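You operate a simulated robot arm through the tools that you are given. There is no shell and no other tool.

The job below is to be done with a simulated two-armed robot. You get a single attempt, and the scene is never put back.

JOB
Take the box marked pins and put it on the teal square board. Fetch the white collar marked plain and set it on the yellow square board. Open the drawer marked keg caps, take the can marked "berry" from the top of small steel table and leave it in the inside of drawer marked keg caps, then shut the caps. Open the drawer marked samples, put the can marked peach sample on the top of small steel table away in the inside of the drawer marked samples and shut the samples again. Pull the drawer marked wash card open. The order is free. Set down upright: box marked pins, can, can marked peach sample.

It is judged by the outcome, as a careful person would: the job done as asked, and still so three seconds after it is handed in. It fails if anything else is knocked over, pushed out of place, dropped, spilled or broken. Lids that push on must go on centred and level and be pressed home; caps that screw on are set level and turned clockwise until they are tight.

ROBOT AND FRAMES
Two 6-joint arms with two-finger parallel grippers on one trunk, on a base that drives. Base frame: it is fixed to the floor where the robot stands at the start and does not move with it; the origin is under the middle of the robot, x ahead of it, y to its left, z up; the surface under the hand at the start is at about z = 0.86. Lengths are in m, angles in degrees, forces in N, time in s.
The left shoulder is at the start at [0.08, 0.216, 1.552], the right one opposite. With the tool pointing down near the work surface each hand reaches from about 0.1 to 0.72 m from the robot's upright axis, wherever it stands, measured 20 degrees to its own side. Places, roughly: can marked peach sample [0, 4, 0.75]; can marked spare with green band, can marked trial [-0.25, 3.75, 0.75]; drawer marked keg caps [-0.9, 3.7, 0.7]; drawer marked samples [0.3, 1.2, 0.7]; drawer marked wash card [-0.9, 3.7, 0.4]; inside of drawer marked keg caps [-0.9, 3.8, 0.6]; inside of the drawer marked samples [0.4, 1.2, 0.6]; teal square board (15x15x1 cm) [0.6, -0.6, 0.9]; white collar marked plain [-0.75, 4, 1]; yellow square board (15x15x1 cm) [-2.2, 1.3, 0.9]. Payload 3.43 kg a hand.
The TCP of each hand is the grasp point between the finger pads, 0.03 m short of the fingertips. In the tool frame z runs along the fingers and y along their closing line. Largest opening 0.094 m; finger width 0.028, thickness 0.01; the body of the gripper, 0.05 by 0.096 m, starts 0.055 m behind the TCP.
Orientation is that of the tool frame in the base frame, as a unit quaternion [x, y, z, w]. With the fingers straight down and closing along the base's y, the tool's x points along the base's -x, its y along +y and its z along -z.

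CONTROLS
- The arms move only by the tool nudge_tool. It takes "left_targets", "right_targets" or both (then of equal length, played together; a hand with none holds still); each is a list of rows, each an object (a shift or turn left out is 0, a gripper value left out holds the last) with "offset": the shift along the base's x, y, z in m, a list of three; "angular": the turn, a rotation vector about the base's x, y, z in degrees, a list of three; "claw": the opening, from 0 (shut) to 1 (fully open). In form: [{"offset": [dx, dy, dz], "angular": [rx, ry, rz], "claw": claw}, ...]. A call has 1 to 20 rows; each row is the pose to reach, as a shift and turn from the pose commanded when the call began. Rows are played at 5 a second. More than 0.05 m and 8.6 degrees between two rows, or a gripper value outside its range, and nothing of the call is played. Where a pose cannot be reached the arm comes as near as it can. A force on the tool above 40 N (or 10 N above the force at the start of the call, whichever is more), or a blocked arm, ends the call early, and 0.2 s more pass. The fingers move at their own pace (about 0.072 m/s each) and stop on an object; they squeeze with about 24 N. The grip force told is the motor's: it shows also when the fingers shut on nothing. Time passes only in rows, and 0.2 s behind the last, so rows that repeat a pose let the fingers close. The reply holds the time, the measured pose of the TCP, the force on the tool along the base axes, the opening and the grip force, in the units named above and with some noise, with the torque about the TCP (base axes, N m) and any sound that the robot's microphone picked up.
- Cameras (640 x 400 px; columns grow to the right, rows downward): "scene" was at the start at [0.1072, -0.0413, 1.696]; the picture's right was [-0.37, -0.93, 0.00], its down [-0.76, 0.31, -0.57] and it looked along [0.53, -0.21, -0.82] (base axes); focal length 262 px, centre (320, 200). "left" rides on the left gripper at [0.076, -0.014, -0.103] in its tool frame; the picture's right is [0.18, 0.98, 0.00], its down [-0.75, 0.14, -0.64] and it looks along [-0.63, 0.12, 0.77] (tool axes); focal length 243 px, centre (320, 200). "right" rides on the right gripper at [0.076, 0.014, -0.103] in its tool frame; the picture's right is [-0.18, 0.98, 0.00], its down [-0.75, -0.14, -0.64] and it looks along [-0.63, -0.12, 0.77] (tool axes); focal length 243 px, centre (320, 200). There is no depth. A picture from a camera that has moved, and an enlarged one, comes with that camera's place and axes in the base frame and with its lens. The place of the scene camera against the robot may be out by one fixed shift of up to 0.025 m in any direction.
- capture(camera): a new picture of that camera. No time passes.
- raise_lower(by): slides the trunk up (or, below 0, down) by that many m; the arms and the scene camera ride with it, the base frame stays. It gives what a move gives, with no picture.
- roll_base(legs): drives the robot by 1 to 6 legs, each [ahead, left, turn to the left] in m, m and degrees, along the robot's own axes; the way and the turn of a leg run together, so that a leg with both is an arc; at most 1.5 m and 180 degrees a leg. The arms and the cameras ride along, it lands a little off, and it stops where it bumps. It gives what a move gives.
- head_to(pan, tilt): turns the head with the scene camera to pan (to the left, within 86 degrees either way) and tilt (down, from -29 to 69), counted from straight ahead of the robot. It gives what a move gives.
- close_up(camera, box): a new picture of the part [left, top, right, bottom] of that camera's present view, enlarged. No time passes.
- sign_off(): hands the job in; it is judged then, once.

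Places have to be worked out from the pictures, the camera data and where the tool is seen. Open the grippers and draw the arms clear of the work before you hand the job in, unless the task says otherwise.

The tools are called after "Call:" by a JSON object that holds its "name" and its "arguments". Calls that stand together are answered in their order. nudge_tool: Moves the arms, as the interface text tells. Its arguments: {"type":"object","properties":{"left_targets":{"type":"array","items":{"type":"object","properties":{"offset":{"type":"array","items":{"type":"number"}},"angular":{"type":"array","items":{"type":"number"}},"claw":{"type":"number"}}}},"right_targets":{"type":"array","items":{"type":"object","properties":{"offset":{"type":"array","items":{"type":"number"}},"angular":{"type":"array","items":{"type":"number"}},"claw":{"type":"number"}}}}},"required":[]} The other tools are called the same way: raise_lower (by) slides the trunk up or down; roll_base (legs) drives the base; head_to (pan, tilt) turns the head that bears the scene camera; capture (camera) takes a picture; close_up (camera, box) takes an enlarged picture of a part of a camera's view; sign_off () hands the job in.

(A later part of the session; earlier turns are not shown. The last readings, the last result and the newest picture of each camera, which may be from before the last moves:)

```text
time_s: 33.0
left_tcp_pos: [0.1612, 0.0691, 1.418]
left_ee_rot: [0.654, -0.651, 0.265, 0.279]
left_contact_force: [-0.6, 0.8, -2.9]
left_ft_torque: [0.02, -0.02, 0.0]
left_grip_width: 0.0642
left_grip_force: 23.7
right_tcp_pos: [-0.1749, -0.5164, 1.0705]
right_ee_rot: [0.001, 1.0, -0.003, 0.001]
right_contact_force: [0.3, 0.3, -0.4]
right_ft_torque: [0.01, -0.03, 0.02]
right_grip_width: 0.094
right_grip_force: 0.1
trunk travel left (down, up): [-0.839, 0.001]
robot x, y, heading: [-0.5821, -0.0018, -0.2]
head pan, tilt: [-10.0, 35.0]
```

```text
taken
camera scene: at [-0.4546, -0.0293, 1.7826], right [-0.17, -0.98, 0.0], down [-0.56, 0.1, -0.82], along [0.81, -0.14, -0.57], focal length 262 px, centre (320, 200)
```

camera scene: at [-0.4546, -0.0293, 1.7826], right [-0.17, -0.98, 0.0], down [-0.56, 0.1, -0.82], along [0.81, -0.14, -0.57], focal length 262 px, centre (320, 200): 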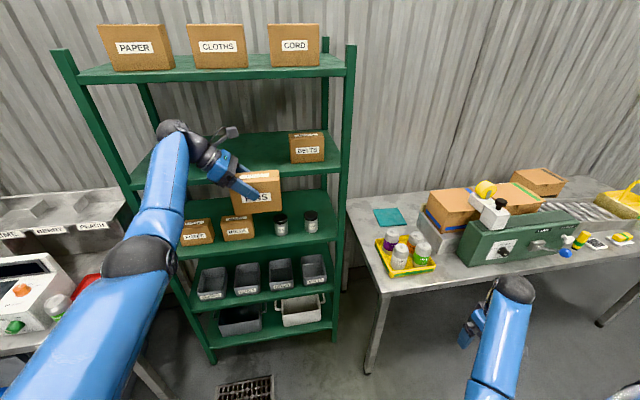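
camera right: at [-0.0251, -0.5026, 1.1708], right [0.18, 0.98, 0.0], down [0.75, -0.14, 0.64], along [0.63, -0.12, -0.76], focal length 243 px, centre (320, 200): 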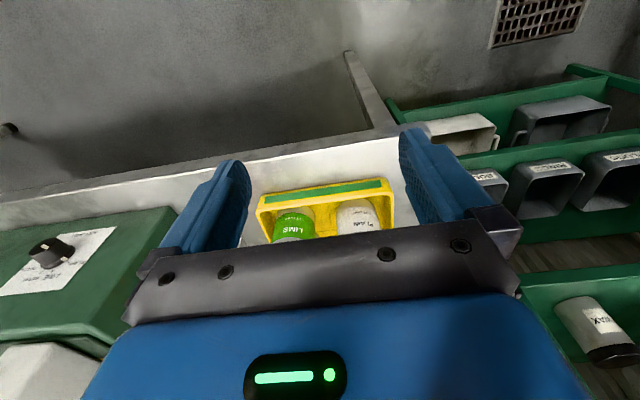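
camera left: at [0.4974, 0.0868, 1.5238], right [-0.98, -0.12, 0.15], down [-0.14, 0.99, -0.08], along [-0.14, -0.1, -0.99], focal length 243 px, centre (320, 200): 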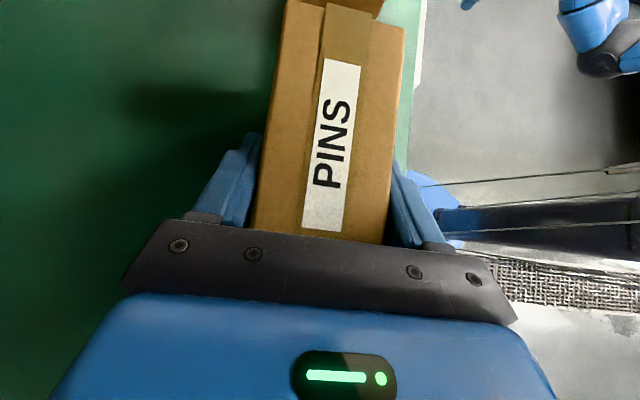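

The box is out and held firmly. The teal board centre works out at about (0.59, -0.592), top z≈0.87. I lower the trunk 0.2 and tuck the right hand in so it passes in front of the bench.

Call:
{"name": "raise_lower", "arguments": {"by": -0.2}}

Call:
{"name": "nudge_tool", "arguments": {"right_targets": [{"offset": [-0.03, 0.0, -0.04]}, {"offset": [-0.06, 0.0, -0.08]}, {"offset": [-0.09, 0.0, -0.11]}, {"offset": [-0.12, 0.0, -0.14]}, {"offset": [-0.15, 0.0, -0.17]}]}}

Call:
{"name": "head_to", "arguments": {"pan": -40, "tilt": 45}}

Call:
{"name": "capture", "arguments": {"camera": "scene"}}

```text
time_s: 35.1
left_tcp_pos: [0.1606, 0.0696, 1.2173]
left_ee_rot: [0.654, -0.652, 0.265, 0.278]
left_contact_force: [0.5, -0.1, -0.6]
left_ft_torque: [0.04, 0.02, 0.02]
left_grip_width: 0.0642
left_grip_force: 24.2
right_tcp_pos: [-0.1751, -0.5172, 0.8693]
right_ee_rot: [0.0, 1.0, -0.003, 0.002]
right_contact_force: [-1.0, 0.7, 0.4]
right_ft_torque: [0.01, 0.0, -0.02]
right_grip_width: 0.0939
right_grip_force: 0.1
trunk travel left (down, up): [-0.639, 0.201]
robot x, y, heading: [-0.5832, 0.0001, -0.4]
head pan, tilt: [-10.0, 35.0]
```

```text
time_s: 36.4
left_tcp_pos: [0.1595, 0.0686, 1.2182]
left_ee_rot: [0.654, -0.651, 0.266, 0.279]
left_contact_force: [0.3, -0.2, -2.0]
left_ft_torque: [0.02, 0.0, -0.05]
left_grip_width: 0.0641
left_grip_force: 24.5
right_tcp_pos: [-0.3261, -0.5171, 0.7]
right_ee_rot: [0.001, 1.0, -0.003, 0.003]
right_contact_force: [1.4, 0.2, -0.8]
right_ft_torque: [-0.02, 0.02, 0.01]
right_grip_width: 0.094
right_grip_force: 0.1
trunk travel left (down, up): [-0.639, 0.201]
robot x, y, heading: [-0.5814, -0.0001, 0.1]
head pan, tilt: [-10.0, 35.0]
```

```text
time_s: 37.3
left_tcp_pos: [0.1606, 0.0685, 1.2178]
left_ee_rot: [0.653, -0.652, 0.265, 0.279]
left_contact_force: [0.4, 0.5, -1.7]
left_ft_torque: [0.01, -0.01, 0.01]
left_grip_width: 0.0641
left_grip_force: 24.3
right_tcp_pos: [-0.326, -0.5172, 0.7004]
right_ee_rot: [0.001, 1.0, -0.003, 0.002]
right_contact_force: [0.2, 0.1, 0.0]
right_ft_torque: [0.0, -0.04, 0.03]
right_grip_width: 0.094
right_grip_force: 0.1
trunk travel left (down, up): [-0.639, 0.201]
robot x, y, heading: [-0.5832, 0.001, -0.1]
head pan, tilt: [-40.0, 45.0]
```

```text
taken
camera scene: at [-0.4794, -0.0662, 1.5678], right [-0.64, -0.77, 0.0], down [-0.54, 0.45, -0.71], along [0.54, -0.45, -0.71], focal length 262 px, centre (320, 200)
```

scene: 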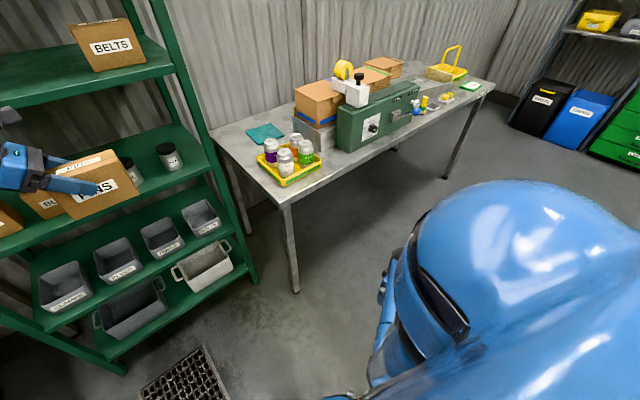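

The floor to the right is clear. I strafe right 0.646 m, then look at the teal board.

Call:
{"name": "roll_base", "arguments": {"legs": [[0, -0.646, 0]]}}

Call:
{"name": "head_to", "arguments": {"pan": 0, "tilt": 40}}

Call:
{"name": "capture", "arguments": {"camera": "scene"}}

```text
time_s: 40.9
left_tcp_pos: [0.1597, -0.5773, 1.2173]
left_ee_rot: [0.654, -0.651, 0.266, 0.279]
left_contact_force: [0.5, -0.3, -2.2]
left_ft_torque: [0.01, 0.0, 0.0]
left_grip_width: 0.0642
left_grip_force: 24.0
right_tcp_pos: [-0.3277, -1.1618, 0.7011]
right_ee_rot: [0.001, 1.0, -0.002, 0.003]
right_contact_force: [0.3, -0.5, -0.2]
right_ft_torque: [0.0, 0.01, -0.01]
right_grip_width: 0.0941
right_grip_force: 0.1
trunk travel left (down, up): [-0.639, 0.201]
robot x, y, heading: [-0.5865, -0.6454, 0.0]
head pan, tilt: [-40.0, 45.0]
```

```text
time_s: 42.0
left_tcp_pos: [0.1597, -0.5787, 1.218]
left_ee_rot: [0.653, -0.652, 0.265, 0.28]
left_contact_force: [-0.4, -0.1, -1.6]
left_ft_torque: [0.07, 0.01, 0.03]
left_grip_width: 0.0641
left_grip_force: 23.5
right_tcp_pos: [-0.3264, -1.1627, 0.7012]
right_ee_rot: [0.001, 1.0, -0.003, 0.001]
right_contact_force: [0.0, 0.2, -0.2]
right_ft_torque: [0.05, 0.01, -0.02]
right_grip_width: 0.0942
right_grip_force: 0.1
trunk travel left (down, up): [-0.639, 0.201]
robot x, y, heading: [-0.5846, -0.6474, -0.1]
head pan, tilt: [0.0, 40.0]
```

```text
taken
camera scene: at [-0.4577, -0.6602, 1.575], right [0.0, -1.0, 0.0], down [-0.64, 0.0, -0.77], along [0.77, 0.0, -0.64], focal length 262 px, centre (320, 200)
```

scene: 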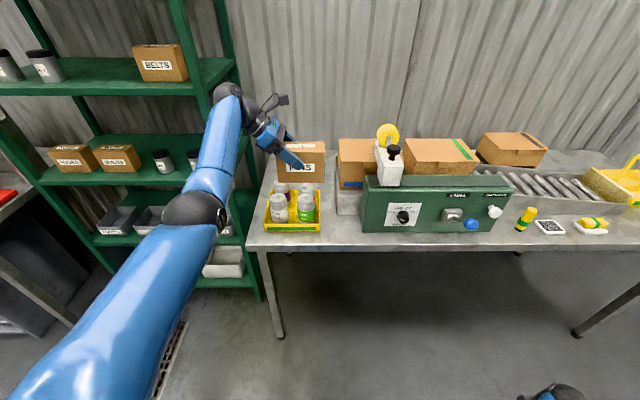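

I tuck the right hand 0.1 m further back and bring the left hand slightly lower, then drive forward over the bench (box bottom ~1.08, above the cans).

Call:
{"name": "nudge_tool", "arguments": {"left_targets": [{"offset": [-0.01, 0, -0.02]}, {"offset": [-0.02, 0, -0.04]}, {"offset": [-0.03, 0, -0.06]}], "right_targets": [{"offset": [-0.035, 0, 0]}, {"offset": [-0.07, 0, 0]}, {"offset": [-0.1, 0, 0]}]}}

Call:
{"name": "roll_base", "arguments": {"legs": [[0.25, 0, 0]]}}

Call:
{"name": "capture", "arguments": {"camera": "scene"}}

Call:
{"name": "capture", "arguments": {"camera": "right"}}

```text
time_s: 42.8
left_tcp_pos: [0.1291, -0.5782, 1.1576]
left_ee_rot: [0.654, -0.652, 0.265, 0.278]
left_contact_force: [0.1, -0.3, -1.9]
left_ft_torque: [0.01, 0.03, 0.03]
left_grip_width: 0.0641
left_grip_force: 23.9
right_tcp_pos: [-0.4288, -1.1635, 0.701]
right_ee_rot: [0.001, 1.0, -0.003, 0.001]
right_contact_force: [-0.3, 0.8, 0.6]
right_ft_torque: [0.0, 0.03, 0.05]
right_grip_width: 0.094
right_grip_force: 0.1
trunk travel left (down, up): [-0.639, 0.201]
robot x, y, heading: [-0.5848, -0.647, -0.0]
head pan, tilt: [0.0, 40.0]
```

```text
time_s: 44.6
left_tcp_pos: [0.377, -0.5802, 1.1599]
left_ee_rot: [-0.652, 0.653, -0.265, -0.278]
left_contact_force: [-0.9, -0.3, -1.0]
left_ft_torque: [0.02, -0.02, -0.01]
left_grip_width: 0.0641
left_grip_force: 24.1
right_tcp_pos: [-0.1801, -1.1644, 0.7017]
right_ee_rot: [0.002, 1.0, -0.001, 0.003]
right_contact_force: [-0.5, -0.8, 0.3]
right_ft_torque: [0.0, -0.02, 0.03]
right_grip_width: 0.094
right_grip_force: 0.0
trunk travel left (down, up): [-0.639, 0.201]
robot x, y, heading: [-0.3364, -0.6474, 0.0]
head pan, tilt: [0.0, 40.0]
```

```text
taken
camera scene: at [-0.2106, -0.6611, 1.5753], right [0.0, -1.0, 0.0], down [-0.64, 0.0, -0.77], along [0.77, 0.0, -0.64], focal length 262 px, centre (320, 200)
```

scene: 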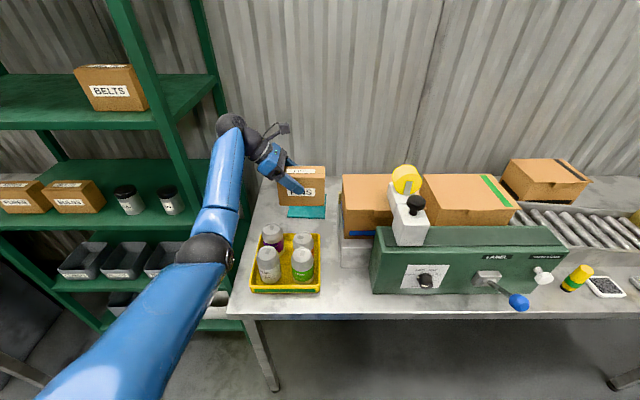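

```text
taken
camera right: at [-0.2564, -1.1499, 0.8021], right [0.19, 0.98, 0.0], down [0.75, -0.14, 0.65], along [0.63, -0.12, -0.76], focal length 243 px, centre (320, 200)
```

right: 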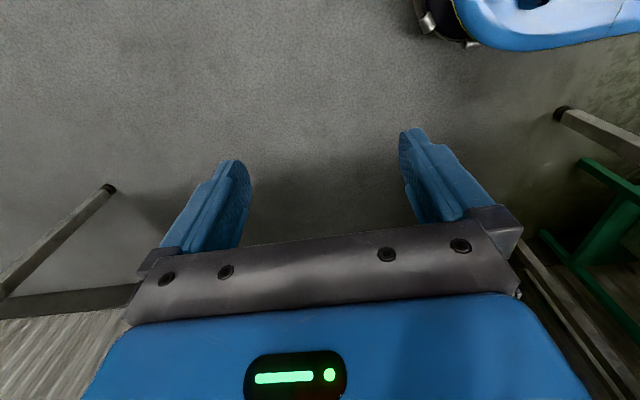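

Everything is clear. I drive the remaining 0.243 m forward so the box is over the board.

Call:
{"name": "roll_base", "arguments": {"legs": [[0.243, 0, 0]]}}

Call:
{"name": "head_to", "arguments": {"pan": 0, "tilt": 50}}

Call:
{"name": "capture", "arguments": {"camera": "scene"}}

Call:
{"name": "capture", "arguments": {"camera": "left"}}

```text
time_s: 46.4
left_tcp_pos: [0.6184, -0.5792, 1.1588]
left_ee_rot: [0.653, -0.652, 0.265, 0.278]
left_contact_force: [-0.6, 0.1, -1.5]
left_ft_torque: [0.02, -0.01, 0.04]
left_grip_width: 0.0642
left_grip_force: 24.1
right_tcp_pos: [0.063, -1.1648, 0.7011]
right_ee_rot: [0.001, 1.0, -0.002, 0.003]
right_contact_force: [-0.1, 0.1, 0.4]
right_ft_torque: [0.01, -0.02, 0.02]
right_grip_width: 0.0937
right_grip_force: 0.0
trunk travel left (down, up): [-0.639, 0.201]
robot x, y, heading: [-0.0955, -0.6467, -0.0]
head pan, tilt: [0.0, 40.0]
```

```text
time_s: 47.1
left_tcp_pos: [0.6207, -0.5779, 1.1555]
left_ee_rot: [0.654, -0.651, 0.265, 0.278]
left_contact_force: [-0.4, -0.5, -1.8]
left_ft_torque: [0.03, 0.02, -0.01]
left_grip_width: 0.0641
left_grip_force: 24.5
right_tcp_pos: [0.0637, -1.1632, 0.7011]
right_ee_rot: [0.001, 1.0, -0.003, 0.002]
right_contact_force: [0.2, 0.1, 0.3]
right_ft_torque: [-0.04, 0.0, 0.02]
right_grip_width: 0.0941
right_grip_force: 0.0
trunk travel left (down, up): [-0.639, 0.201]
robot x, y, heading: [-0.0906, -0.6471, 0.3]
head pan, tilt: [0.0, 50.0]
```

```text
taken
camera scene: at [0.0258, -0.6613, 1.5608], right [0.0, -1.0, 0.0], down [-0.77, 0.0, -0.64], along [0.64, 0.0, -0.77], focal length 262 px, centre (320, 200)
```

scene: 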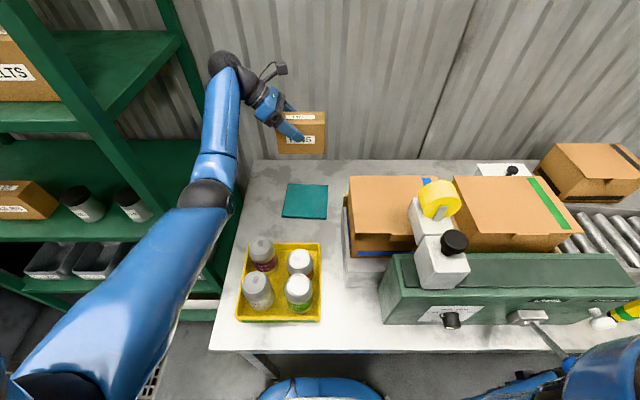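

```text
taken
camera left: at [0.6379, -0.5595, 1.2837], right [-0.98, -0.13, 0.15], down [-0.14, 0.99, -0.08], along [-0.14, -0.1, -0.99], focal length 243 px, centre (320, 200)
```

left: 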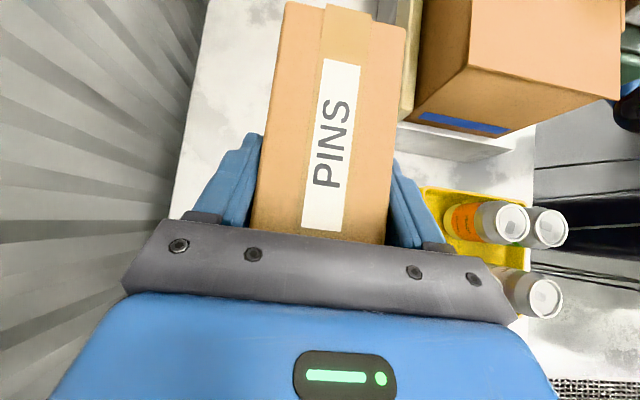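

Teal board centre computes to (0.595, -0.600). I lower the box toward it, stopping about 1 cm above.

Call:
{"name": "nudge_tool", "arguments": {"left_targets": [{"offset": [-0.01, 0, -0.04]}, {"offset": [-0.02, 0, -0.08]}, {"offset": [-0.026, 0, -0.12]}, {"offset": [-0.026, 0, -0.15]}, {"offset": [-0.026, 0, -0.18]}, {"offset": [-0.026, 0, -0.188]}]}}

Call:
{"name": "close_up", "arguments": {"camera": "scene", "box": [220, 120, 380, 220]}}

Call:
{"name": "capture", "arguments": {"camera": "left"}}

```text
time_s: 48.5
left_tcp_pos: [0.5951, -0.5776, 0.9699]
left_ee_rot: [0.653, -0.652, 0.265, 0.278]
left_contact_force: [-0.2, 0.4, -2.6]
left_ft_torque: [0.03, 0.02, -0.01]
left_grip_width: 0.0643
left_grip_force: 24.0
right_tcp_pos: [0.0634, -1.1643, 0.7001]
right_ee_rot: [0.001, 1.0, -0.003, 0.001]
right_contact_force: [-0.1, -1.0, 0.1]
right_ft_torque: [0.03, 0.01, 0.0]
right_grip_width: 0.094
right_grip_force: 0.1
trunk travel left (down, up): [-0.639, 0.201]
robot x, y, heading: [-0.0929, -0.6464, 0.0]
head pan, tilt: [0.0, 50.0]
```

```text
4.00 times, centred on (300, 170) of scene
camera zoom: at [0.0251, -0.6612, 1.5609], right [0.0, -1.0, 0.0], down [-0.77, 0.0, -0.64], along [0.64, 0.0, -0.77], focal length 1047 px, centre (400, 320)
```

zoom: 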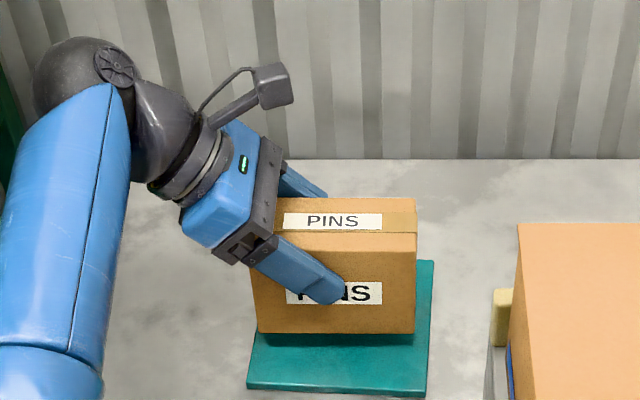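

```text
taken
camera left: at [0.6112, -0.559, 1.0962], right [-0.98, -0.13, 0.15], down [-0.14, 0.99, -0.08], along [-0.14, -0.1, -0.99], focal length 243 px, centre (320, 200)
```

left: 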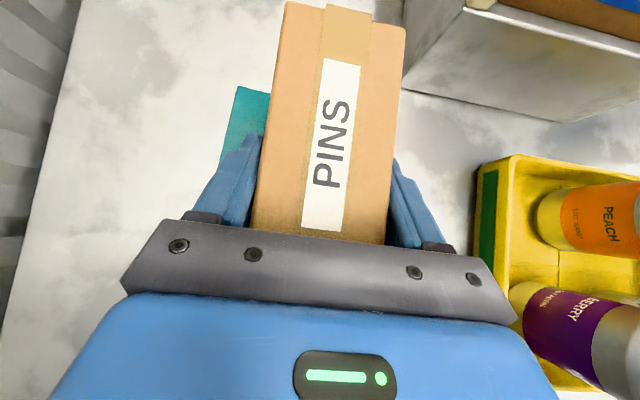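

The box is centred over the board about 1.5 cm up. I lower slowly until it touches.

Call:
{"name": "nudge_tool", "arguments": {"left_targets": [{"offset": [0, 0, -0.004]}, {"offset": [0, 0, -0.008]}, {"offset": [0, 0, -0.011]}, {"offset": [0, 0, -0.013]}, {"offset": [0, 0, -0.015]}]}}

Call:
{"name": "close_up", "arguments": {"camera": "scene", "box": [220, 120, 380, 220]}}

```text
time_s: 49.7
left_tcp_pos: [0.5948, -0.5791, 0.9533]
left_ee_rot: [0.654, -0.652, 0.265, 0.278]
left_contact_force: [-0.6, -0.8, -2.6]
left_ft_torque: [0.04, 0.01, 0.03]
left_grip_width: 0.0642
left_grip_force: 24.5
right_tcp_pos: [0.0645, -1.1647, 0.7012]
right_ee_rot: [0.001, 1.0, -0.003, 0.001]
right_contact_force: [0.3, -0.5, 0.2]
right_ft_torque: [0.01, 0.0, 0.01]
right_grip_width: 0.094
right_grip_force: 0.0
trunk travel left (down, up): [-0.639, 0.201]
robot x, y, heading: [-0.094, -0.6478, 0.0]
head pan, tilt: [0.0, 50.0]
```

```text
4.00 times, centred on (300, 170) of scene
camera zoom: at [0.0252, -0.6612, 1.5609], right [0.0, -1.0, 0.0], down [-0.77, 0.0, -0.64], along [0.64, 0.0, -0.77], focal length 1047 px, centre (400, 320)
```

zoom: 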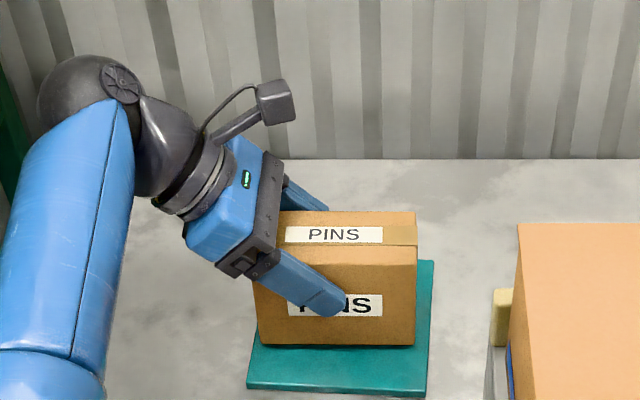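

Still no contact; I continue down in fine steps.

Call:
{"name": "nudge_tool", "arguments": {"left_targets": [{"offset": [0, 0, -0.002]}, {"offset": [0, 0, -0.004]}, {"offset": [0, 0, -0.006]}, {"offset": [0, 0, -0.008]}]}}

Call:
{"name": "close_up", "arguments": {"camera": "scene", "box": [220, 120, 380, 220]}}

```text
time_s: 50.7
left_tcp_pos: [0.5935, -0.5782, 0.9477]
left_ee_rot: [0.654, -0.651, 0.266, 0.278]
left_contact_force: [0.8, 1.3, 2.1]
left_ft_torque: [-0.22, -0.11, 0.03]
left_grip_width: 0.0639
left_grip_force: 24.0
right_tcp_pos: [0.0623, -1.1646, 0.7016]
right_ee_rot: [0.001, 1.0, -0.002, 0.002]
right_contact_force: [-0.8, -0.1, -0.1]
right_ft_torque: [-0.05, 0.0, -0.01]
right_grip_width: 0.0939
right_grip_force: 0.1
trunk travel left (down, up): [-0.639, 0.201]
robot x, y, heading: [-0.0927, -0.644, -0.1]
head pan, tilt: [0.0, 50.0]
```

```text
4.00 times, centred on (300, 170) of scene
camera zoom: at [0.0244, -0.6611, 1.561], right [0.0, -1.0, 0.0], down [-0.77, 0.0, -0.64], along [0.64, 0.0, -0.77], focal length 1047 px, centre (400, 320)
```

zoom: 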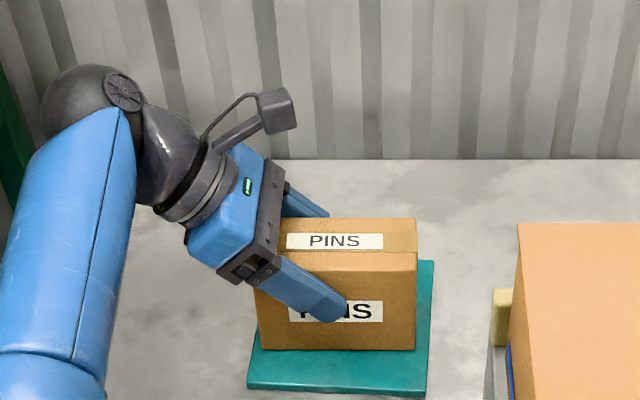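

Contact is felt (force rose ~5 N). I seat it one more millimetre and open the fingers.

Call:
{"name": "nudge_tool", "arguments": {"left_targets": [{"offset": [0, 0, -0.001]}, {"offset": [0, 0, -0.001], "claw": 0.75}, {"offset": [0, 0, -0.001], "claw": 0.85}, {"offset": [0, 0, -0.001], "claw": 1.0}, {"offset": [0, 0, -0.001], "claw": 1.0}]}}

Call:
{"name": "close_up", "arguments": {"camera": "scene", "box": [220, 120, 380, 220]}}

Call:
{"name": "capture", "arguments": {"camera": "left"}}

```text
time_s: 51.9
left_tcp_pos: [0.5941, -0.5783, 0.9447]
left_ee_rot: [0.655, -0.651, 0.266, 0.278]
left_contact_force: [0.1, 0.1, 0.1]
left_ft_torque: [-0.03, 0.02, -0.03]
left_grip_width: 0.0937
left_grip_force: 0.0
right_tcp_pos: [0.0637, -1.1637, 0.7008]
right_ee_rot: [0.0, 1.0, -0.002, 0.002]
right_contact_force: [0.1, -0.1, 0.1]
right_ft_torque: [0.0, -0.01, 0.01]
right_grip_width: 0.0938
right_grip_force: 0.1
trunk travel left (down, up): [-0.639, 0.201]
robot x, y, heading: [-0.096, -0.6453, -0.1]
head pan, tilt: [0.0, 50.0]
```

```text
4.00 times, centred on (300, 170) of scene
camera zoom: at [0.025, -0.6613, 1.5609], right [0.0, -1.0, 0.0], down [-0.77, 0.0, -0.64], along [0.64, 0.0, -0.77], focal length 1047 px, centre (400, 320)
```

zoom: 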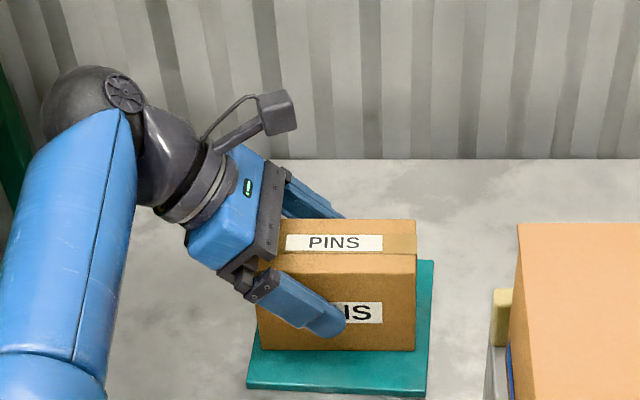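

```text
taken
camera left: at [0.6113, -0.5596, 1.0725], right [-0.98, -0.13, 0.15], down [-0.14, 0.99, -0.08], along [-0.14, -0.1, -0.99], focal length 243 px, centre (320, 200)
```

left: 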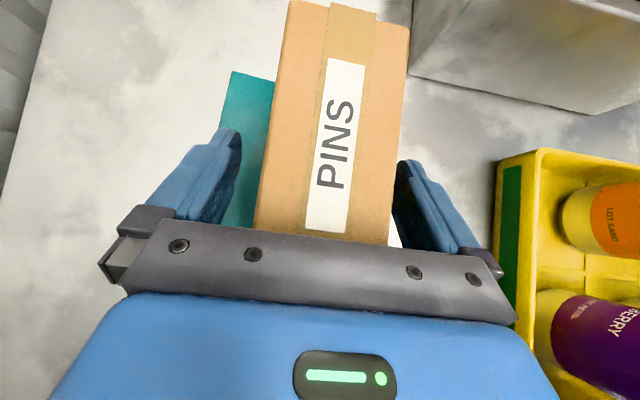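

The box stands flat on the board. I withdraw up and slightly left along the fingers, then back the base away.

Call:
{"name": "nudge_tool", "arguments": {"left_targets": [{"offset": [0, 0.012, 0.014]}, {"offset": [0, 0.02, 0.04]}, {"offset": [0, 0.025, 0.08]}, {"offset": [0, 0.03, 0.12]}, {"offset": [0, 0.03, 0.16]}]}}

Call:
{"name": "capture", "arguments": {"camera": "scene"}}

Call:
{"name": "roll_base", "arguments": {"legs": [[-0.5, 0, 0]]}}

Call:
{"name": "head_to", "arguments": {"pan": 0, "tilt": 35}}

Call:
{"name": "capture", "arguments": {"camera": "scene"}}

```text
time_s: 53.1
left_tcp_pos: [0.5946, -0.5482, 1.1065]
left_ee_rot: [0.654, -0.651, 0.265, 0.278]
left_contact_force: [-0.5, -0.1, -0.4]
left_ft_torque: [0.0, 0.01, -0.02]
left_grip_width: 0.0941
left_grip_force: 0.1
right_tcp_pos: [0.0637, -1.1648, 0.7006]
right_ee_rot: [0.001, 1.0, -0.002, 0.002]
right_contact_force: [0.0, 0.1, -0.2]
right_ft_torque: [0.01, -0.02, 0.0]
right_grip_width: 0.0936
right_grip_force: 0.1
trunk travel left (down, up): [-0.639, 0.201]
robot x, y, heading: [-0.09, -0.6444, -0.2]
head pan, tilt: [0.0, 50.0]
```

```text
taken
camera scene: at [0.0244, -0.6616, 1.5609], right [0.0, -1.0, 0.0], down [-0.77, 0.0, -0.64], along [0.64, 0.0, -0.77], focal length 262 px, centre (320, 200)
```

scene: 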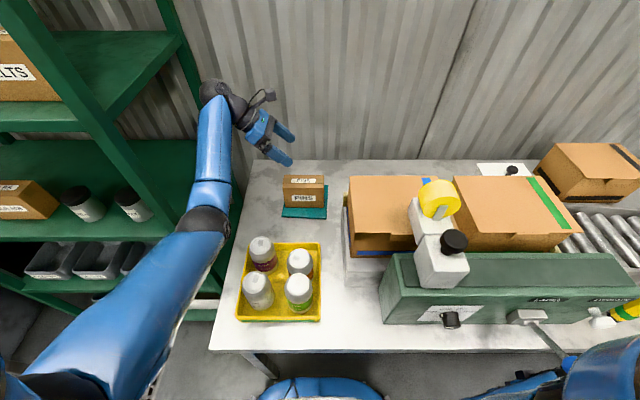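

```text
time_s: 56.0
left_tcp_pos: [0.0951, -0.5467, 1.1052]
left_ee_rot: [0.655, -0.65, 0.265, 0.278]
left_contact_force: [0.7, 0.2, 0.2]
left_ft_torque: [-0.01, 0.01, -0.01]
left_grip_width: 0.0939
left_grip_force: 0.1
right_tcp_pos: [-0.4332, -1.1645, 0.6997]
right_ee_rot: [-0.001, 1.0, -0.002, 0.002]
right_contact_force: [0.0, 0.3, -0.3]
right_ft_torque: [0.02, -0.02, -0.02]
right_grip_width: 0.0941
right_grip_force: 0.0
trunk travel left (down, up): [-0.639, 0.201]
robot x, y, heading: [-0.5906, -0.6479, 0.3]
head pan, tilt: [0.0, 50.0]
```

```text
time_s: 56.8
left_tcp_pos: [0.095, -0.5466, 1.1078]
left_ee_rot: [0.655, -0.651, 0.266, 0.278]
left_contact_force: [-0.5, 0.1, 0.2]
left_ft_torque: [0.01, 0.03, 0.04]
left_grip_width: 0.0942
left_grip_force: 0.2
right_tcp_pos: [-0.4333, -1.1644, 0.701]
right_ee_rot: [-0.001, 1.0, -0.002, 0.003]
right_contact_force: [0.5, 1.1, -0.7]
right_ft_torque: [0.01, 0.01, 0.03]
right_grip_width: 0.0938
right_grip_force: 0.2
trunk travel left (down, up): [-0.639, 0.201]
robot x, y, heading: [-0.5946, -0.6491, 0.4]
head pan, tilt: [0.0, 35.0]
```

```text
taken
camera scene: at [-0.4638, -0.6615, 1.5826], right [0.0, -1.0, 0.0], down [-0.57, 0.0, -0.82], along [0.82, 0.0, -0.57], focal length 262 px, centre (320, 200)
```

scene: 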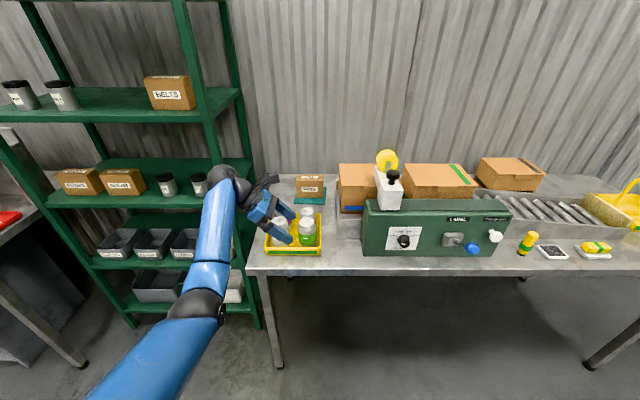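

The pins box stands on the teal board and nothing else moved. Now I turn left 90° to head for the drawer cabinet and small table at y≈3.7–4.

Call:
{"name": "roll_base", "arguments": {"legs": [[-0.1, 0, 0], [0, 0, 90]]}}

Call:
{"name": "head_to", "arguments": {"pan": 0, "tilt": 15}}

Call:
{"name": "capture", "arguments": {"camera": "scene"}}

Call:
{"name": "head_to", "arguments": {"pan": 60, "tilt": 20}}

Call:
{"name": "capture", "arguments": {"camera": "scene"}}

```text
time_s: 61.8
left_tcp_pos: [-0.7989, 0.0381, 1.1078]
left_ee_rot: [0.923, 0.006, 0.385, 0.008]
left_contact_force: [0.8, 0.1, 1.2]
left_ft_torque: [0.0, -0.01, -0.01]
left_grip_width: 0.0941
left_grip_force: 0.0
right_tcp_pos: [-0.1769, -0.4858, 0.7001]
right_ee_rot: [0.711, -0.703, 0.001, -0.002]
right_contact_force: [0.4, 0.0, -0.7]
right_ft_torque: [0.0, 0.02, 0.0]
right_grip_width: 0.094
right_grip_force: 0.0
trunk travel left (down, up): [-0.639, 0.201]
robot x, y, heading: [-0.6908, -0.6465, 90.7]
head pan, tilt: [0.0, 35.0]
```

```text
time_s: 62.6
left_tcp_pos: [-0.7986, 0.0388, 1.1064]
left_ee_rot: [0.923, 0.007, 0.385, 0.007]
left_contact_force: [0.3, 0.0, 0.1]
left_ft_torque: [0.03, 0.02, 0.01]
left_grip_width: 0.0942
left_grip_force: 0.1
right_tcp_pos: [-0.1764, -0.4847, 0.7005]
right_ee_rot: [0.711, -0.703, 0.001, -0.004]
right_contact_force: [1.3, 0.2, 0.4]
right_ft_torque: [-0.02, -0.01, -0.01]
right_grip_width: 0.094
right_grip_force: 0.0
trunk travel left (down, up): [-0.639, 0.201]
robot x, y, heading: [-0.6951, -0.6482, 90.5]
head pan, tilt: [0.0, 15.0]
```

```text
taken
camera scene: at [-0.6831, -0.5384, 1.6145], right [1.0, 0.01, 0.0], down [0.0, -0.26, -0.97], along [-0.01, 0.97, -0.26], focal length 262 px, centre (320, 200)
```

scene: 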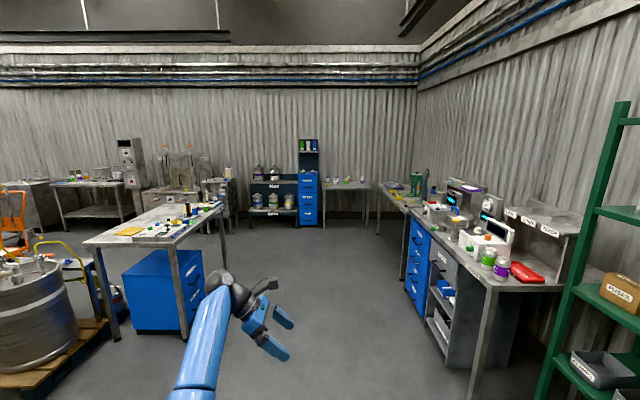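

```text
time_s: 63.9
left_tcp_pos: [-0.7985, 0.0399, 1.1061]
left_ee_rot: [0.923, 0.007, 0.384, 0.008]
left_contact_force: [0.5, 0.8, 0.0]
left_ft_torque: [-0.03, -0.01, 0.01]
left_grip_width: 0.0941
left_grip_force: 0.0
right_tcp_pos: [-0.1763, -0.4854, 0.7001]
right_ee_rot: [0.711, -0.703, 0.001, -0.003]
right_contact_force: [0.2, -0.8, 0.5]
right_ft_torque: [-0.01, 0.03, -0.05]
right_grip_width: 0.0939
right_grip_force: 0.1
trunk travel left (down, up): [-0.639, 0.201]
robot x, y, heading: [-0.6935, -0.6477, 90.5]
head pan, tilt: [60.0, 20.0]
```

```text
taken
camera scene: at [-0.7631, -0.5862, 1.6065], right [0.49, 0.87, 0.0], down [0.3, -0.17, -0.94], along [-0.82, 0.46, -0.34], focal length 262 px, centre (320, 200)
```

scene: 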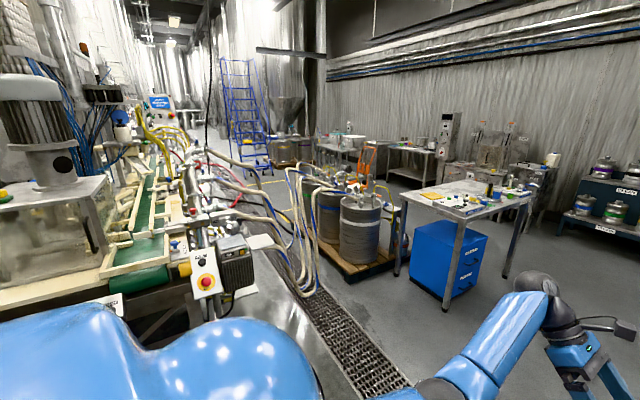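

I zoom in toward the far cabinet and small table.

Call:
{"name": "head_to", "arguments": {"pan": 0, "tilt": 15}}

Call:
{"name": "close_up", "arguments": {"camera": "scene", "box": [230, 120, 390, 250]}}

Call:
{"name": "close_up", "arguments": {"camera": "scene", "box": [370, 160, 560, 360]}}

Call:
{"name": "close_up", "arguments": {"camera": "scene", "box": [70, 180, 260, 340]}}

```text
time_s: 65.2
left_tcp_pos: [-0.7995, 0.0378, 1.1054]
left_ee_rot: [0.924, 0.007, 0.383, 0.007]
left_contact_force: [-0.6, 0.9, -0.7]
left_ft_torque: [0.01, 0.01, 0.0]
left_grip_width: 0.0938
left_grip_force: 0.1
right_tcp_pos: [-0.1767, -0.4859, 0.7007]
right_ee_rot: [0.711, -0.703, 0.0, -0.003]
right_contact_force: [-0.4, -0.3, -0.2]
right_ft_torque: [-0.03, -0.01, -0.02]
right_grip_width: 0.0939
right_grip_force: 0.1
trunk travel left (down, up): [-0.639, 0.201]
robot x, y, heading: [-0.6911, -0.6445, 90.5]
head pan, tilt: [0.0, 15.0]
```

```text
3.08 times, centred on (310, 185) of scene
camera zoom: at [-0.6831, -0.5385, 1.6146], right [1.0, 0.01, 0.0], down [0.0, -0.26, -0.97], along [-0.01, 0.97, -0.26], focal length 805 px, centre (351, 246)
```

zoom: 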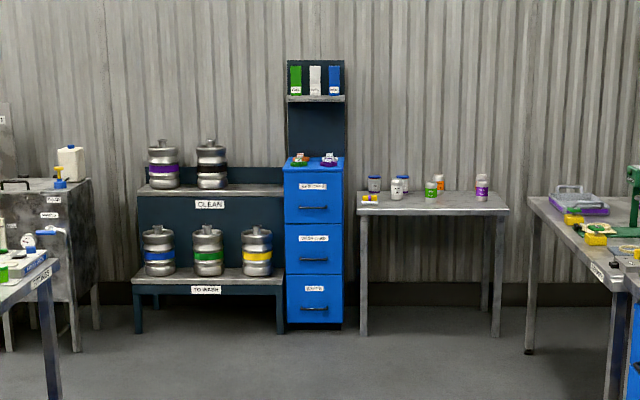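

```text
2.00 times, centred on (465, 260) of scene
camera zoom: at [-0.6831, -0.5385, 1.6146], right [1.0, 0.01, 0.0], down [0.0, -0.26, -0.97], along [-0.01, 0.97, -0.26], focal length 524 px, centre (30, 80)
```

zoom: 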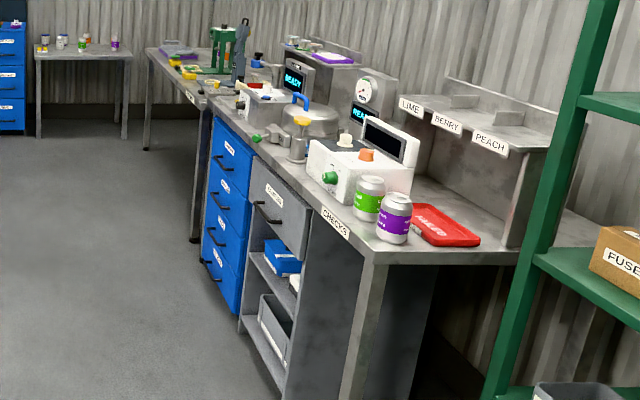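

```text
2.50 times, centred on (165, 260) of scene
camera zoom: at [-0.6831, -0.5385, 1.6146], right [1.0, 0.01, 0.0], down [0.0, -0.26, -0.97], along [-0.01, 0.97, -0.26], focal length 654 px, centre (708, 50)
```

zoom: 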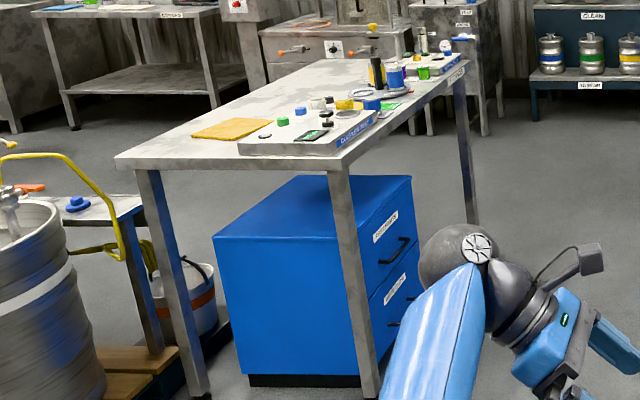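

Top drawer = keg caps, middle = wash card, bar handles; cans are on the small table to its right; samples is the grey drawer in the workbench. The aisle is clear, so I drive forward 2.8 m and look again.

Call:
{"name": "roll_base", "arguments": {"legs": [[1.4, 0, 0], [1.3, 0, -0.6]]}}

Call:
{"name": "head_to", "arguments": {"pan": 0, "tilt": 30}}

Call:
{"name": "capture", "arguments": {"camera": "scene"}}

Call:
{"name": "close_up", "arguments": {"camera": "scene", "box": [200, 80, 360, 280]}}

Call:
{"name": "close_up", "arguments": {"camera": "scene", "box": [340, 100, 540, 225]}}

```text
time_s: 78.4
left_tcp_pos: [-0.8615, 2.7429, 1.1072]
left_ee_rot: [0.923, 0.008, 0.386, 0.007]
left_contact_force: [-0.1, 0.3, 0.0]
left_ft_torque: [0.03, -0.04, 0.01]
left_grip_width: 0.0938
left_grip_force: 0.0
right_tcp_pos: [-0.2372, 2.2211, 0.7006]
right_ee_rot: [0.713, -0.702, 0.0, -0.003]
right_contact_force: [-1.1, 0.5, -0.1]
right_ft_torque: [0.01, 0.01, 0.0]
right_grip_width: 0.0942
right_grip_force: 0.1
trunk travel left (down, up): [-0.639, 0.201]
robot x, y, heading: [-0.7501, 2.0574, 90.7]
head pan, tilt: [0.0, 15.0]
```

```text
time_s: 79.1
left_tcp_pos: [-0.8613, 2.7423, 1.106]
left_ee_rot: [0.923, 0.009, 0.384, 0.006]
left_contact_force: [0.5, 0.6, -0.5]
left_ft_torque: [0.0, 0.0, -0.01]
left_grip_width: 0.094
left_grip_force: 0.0
right_tcp_pos: [-0.2362, 2.2221, 0.7006]
right_ee_rot: [0.713, -0.701, 0.001, -0.002]
right_contact_force: [0.4, -0.5, 0.0]
right_ft_torque: [-0.02, 0.03, 0.0]
right_grip_width: 0.0938
right_grip_force: 0.0
trunk travel left (down, up): [-0.639, 0.201]
robot x, y, heading: [-0.7569, 2.056, 90.9]
head pan, tilt: [0.0, 30.0]
```

```text
taken
camera scene: at [-0.7436, 2.1638, 1.5904], right [1.0, 0.02, 0.0], down [0.01, -0.5, -0.87], along [-0.01, 0.87, -0.5], focal length 262 px, centre (320, 200)
```

scene: 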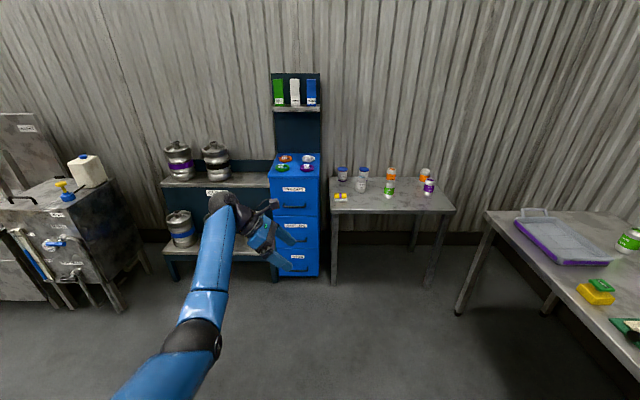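

```text
2.00 times, centred on (280, 180) of scene
camera zoom: at [-0.7436, 2.1638, 1.5904], right [1.0, 0.02, 0.0], down [0.01, -0.5, -0.87], along [-0.01, 0.87, -0.5], focal length 524 px, centre (400, 240)
```

zoom: 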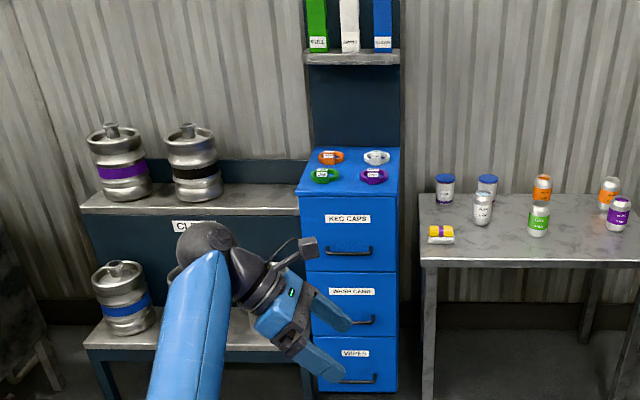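

```text
3.20 times, centred on (440, 162) of scene
camera zoom: at [-0.7436, 2.1638, 1.5904], right [1.0, 0.02, 0.0], down [0.01, -0.5, -0.87], along [-0.01, 0.87, -0.5], focal length 838 px, centre (-64, 320)
```

zoom: 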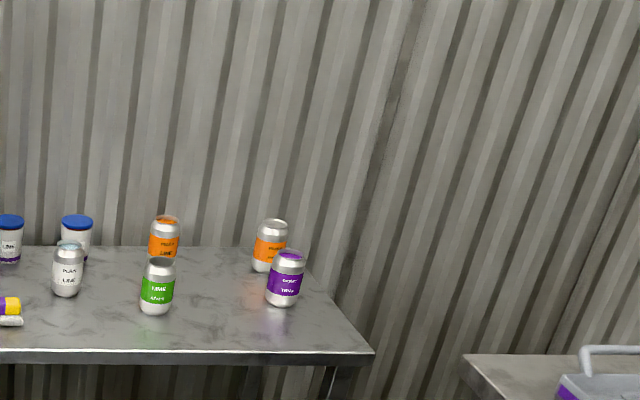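

I see several cans; I'll read labels from nearer. First I put the left hand straight down (closing along y, suited to the bar handles) at a lower height.

Call:
{"name": "nudge_tool", "arguments": {"left_targets": [{"offset": [-0.008, -0.01, -0.036], "angular": [0, 6.5, 0]}, {"offset": [-0.016, -0.02, -0.072], "angular": [0, 13, 0]}, {"offset": [-0.024, -0.03, -0.108], "angular": [0, 19.5, 0]}, {"offset": [-0.032, -0.04, -0.144], "angular": [0, 26, 0]}, {"offset": [-0.04, -0.05, -0.18], "angular": [0, 32.5, 0]}, {"offset": [-0.045, -0.06, -0.216], "angular": [0, 39, 0]}, {"offset": [-0.05, -0.07, -0.25], "angular": [0, 45.3, 0]}]}}

Call:
{"name": "roll_base", "arguments": {"legs": [[0.45, -0.03, -0.7]]}}

Call:
{"name": "head_to", "arguments": {"pan": 0, "tilt": 35}}

Call:
{"name": "capture", "arguments": {"camera": "scene"}}

Call:
{"name": "close_up", "arguments": {"camera": "scene", "box": [320, 80, 520, 205]}}

Call:
{"name": "close_up", "arguments": {"camera": "scene", "box": [200, 80, 360, 280]}}

```text
time_s: 80.7
left_tcp_pos: [-0.9114, 2.6721, 0.8549]
left_ee_rot: [1.0, 0.011, -0.002, 0.002]
left_contact_force: [-0.1, 0.6, -0.3]
left_ft_torque: [-0.02, 0.01, -0.01]
left_grip_width: 0.0941
left_grip_force: 0.1
right_tcp_pos: [-0.2377, 2.2216, 0.7009]
right_ee_rot: [0.712, -0.702, 0.0, -0.004]
right_contact_force: [0.7, 0.0, -0.3]
right_ft_torque: [-0.03, 0.01, 0.0]
right_grip_width: 0.0939
right_grip_force: 0.1
trunk travel left (down, up): [-0.639, 0.201]
robot x, y, heading: [-0.7542, 2.0549, 90.9]
head pan, tilt: [0.0, 30.0]
```

```text
time_s: 83.5
left_tcp_pos: [-0.8816, 3.1206, 0.8553]
left_ee_rot: [1.0, 0.006, -0.001, 0.001]
left_contact_force: [0.0, 0.3, -0.3]
left_ft_torque: [0.0, 0.01, -0.02]
left_grip_width: 0.0939
left_grip_force: 0.1
right_tcp_pos: [-0.2107, 2.6632, 0.7013]
right_ee_rot: [0.709, -0.706, 0.0, -0.003]
right_contact_force: [0.8, -0.1, -0.2]
right_ft_torque: [-0.02, 0.01, 0.03]
right_grip_width: 0.0941
right_grip_force: 0.0
trunk travel left (down, up): [-0.639, 0.201]
robot x, y, heading: [-0.7265, 2.5065, 90.1]
head pan, tilt: [0.0, 30.0]
```

```text
time_s: 84.1
left_tcp_pos: [-0.8802, 3.1197, 0.8555]
left_ee_rot: [1.0, 0.005, -0.001, 0.003]
left_contact_force: [-0.2, 0.3, -0.7]
left_ft_torque: [-0.02, -0.02, 0.03]
left_grip_width: 0.0941
left_grip_force: 0.0
right_tcp_pos: [-0.2115, 2.665, 0.7005]
right_ee_rot: [0.709, -0.705, 0.001, -0.003]
right_contact_force: [-0.2, 0.3, 0.8]
right_ft_torque: [0.0, -0.02, -0.04]
right_grip_width: 0.0942
right_grip_force: 0.0
trunk travel left (down, up): [-0.639, 0.201]
robot x, y, heading: [-0.729, 2.5003, 90.4]
head pan, tilt: [0.0, 35.0]
```

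```text
taken
camera scene: at [-0.7178, 2.6084, 1.5826], right [1.0, 0.01, 0.0], down [0.0, -0.57, -0.82], along [-0.01, 0.82, -0.57], focal length 262 px, centre (320, 200)
```

scene: 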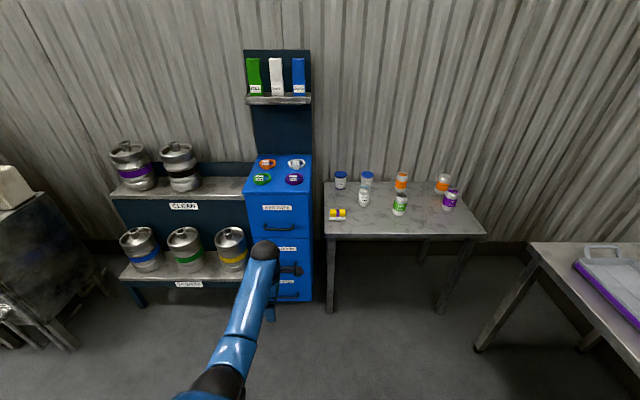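

```text
3.20 times, centred on (420, 142) of scene
camera zoom: at [-0.7178, 2.6084, 1.5826], right [1.0, 0.01, 0.0], down [0.0, -0.57, -0.82], along [-0.01, 0.82, -0.57], focal length 838 px, centre (0, 384)
```

zoom: 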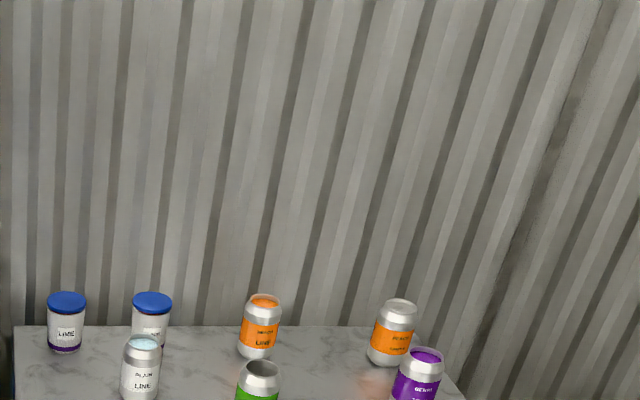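

```text
2.00 times, centred on (280, 180) of scene
camera zoom: at [-0.7178, 2.6084, 1.5826], right [1.0, 0.01, 0.0], down [0.0, -0.57, -0.82], along [-0.01, 0.82, -0.57], focal length 524 px, centre (400, 240)
```

zoom: 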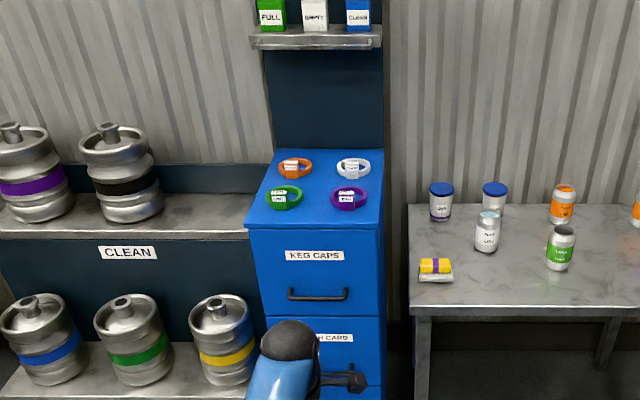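

I zoom in tightly on the can labels and the collars.

Call:
{"name": "close_up", "arguments": {"camera": "scene", "box": [380, 160, 476, 220]}}

Call:
{"name": "close_up", "arguments": {"camera": "scene", "box": [320, 160, 416, 220]}}

Call:
{"name": "close_up", "arguments": {"camera": "scene", "box": [240, 145, 320, 195]}}

Call:
{"name": "close_up", "arguments": {"camera": "scene", "box": [230, 180, 326, 240]}}

```text
6.67 times, centred on (428, 190) of scene
camera zoom: at [-0.7178, 2.6084, 1.5826], right [1.0, 0.01, 0.0], down [0.0, -0.57, -0.82], along [-0.01, 0.82, -0.57], focal length 1745 px, centre (-400, 267)
```

zoom: 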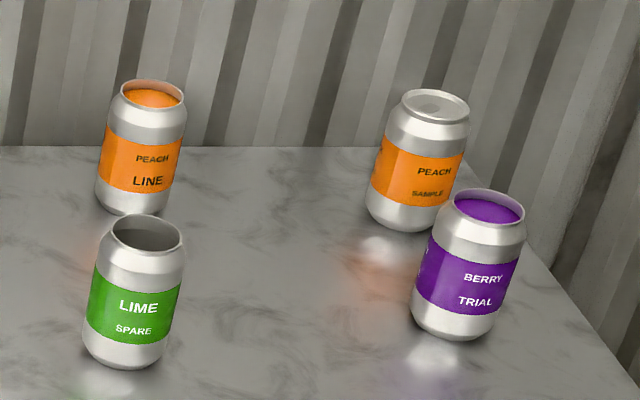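

```text
6.67 times, centred on (368, 190) of scene
camera zoom: at [-0.7178, 2.6084, 1.5826], right [1.0, 0.01, 0.0], down [0.0, -0.57, -0.82], along [-0.01, 0.82, -0.57], focal length 1745 px, centre (0, 267)
```

zoom: 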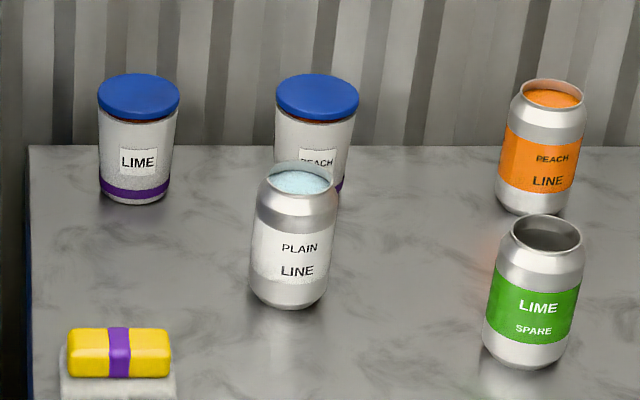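

```text
8.00 times, centred on (280, 170) of scene
camera zoom: at [-0.7178, 2.6084, 1.5826], right [1.0, 0.01, 0.0], down [0.0, -0.57, -0.82], along [-0.01, 0.82, -0.57], focal length 2094 px, centre (640, 440)
```

zoom: 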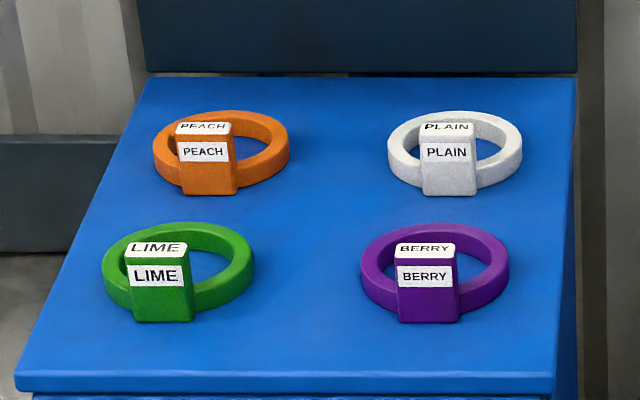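

```text
6.67 times, centred on (278, 210) of scene
camera zoom: at [-0.7178, 2.6084, 1.5826], right [1.0, 0.01, 0.0], down [0.0, -0.57, -0.82], along [-0.01, 0.82, -0.57], focal length 1745 px, centre (600, 133)
```

zoom: 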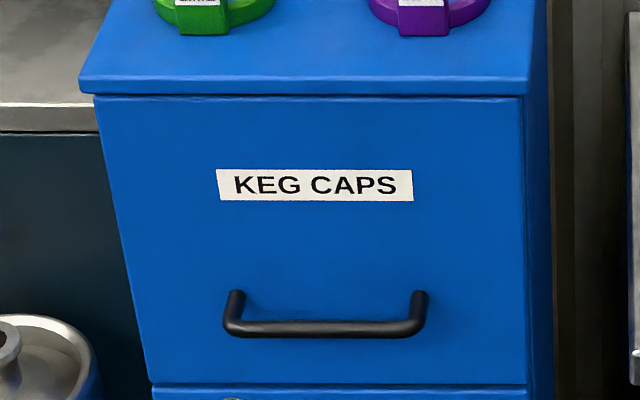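

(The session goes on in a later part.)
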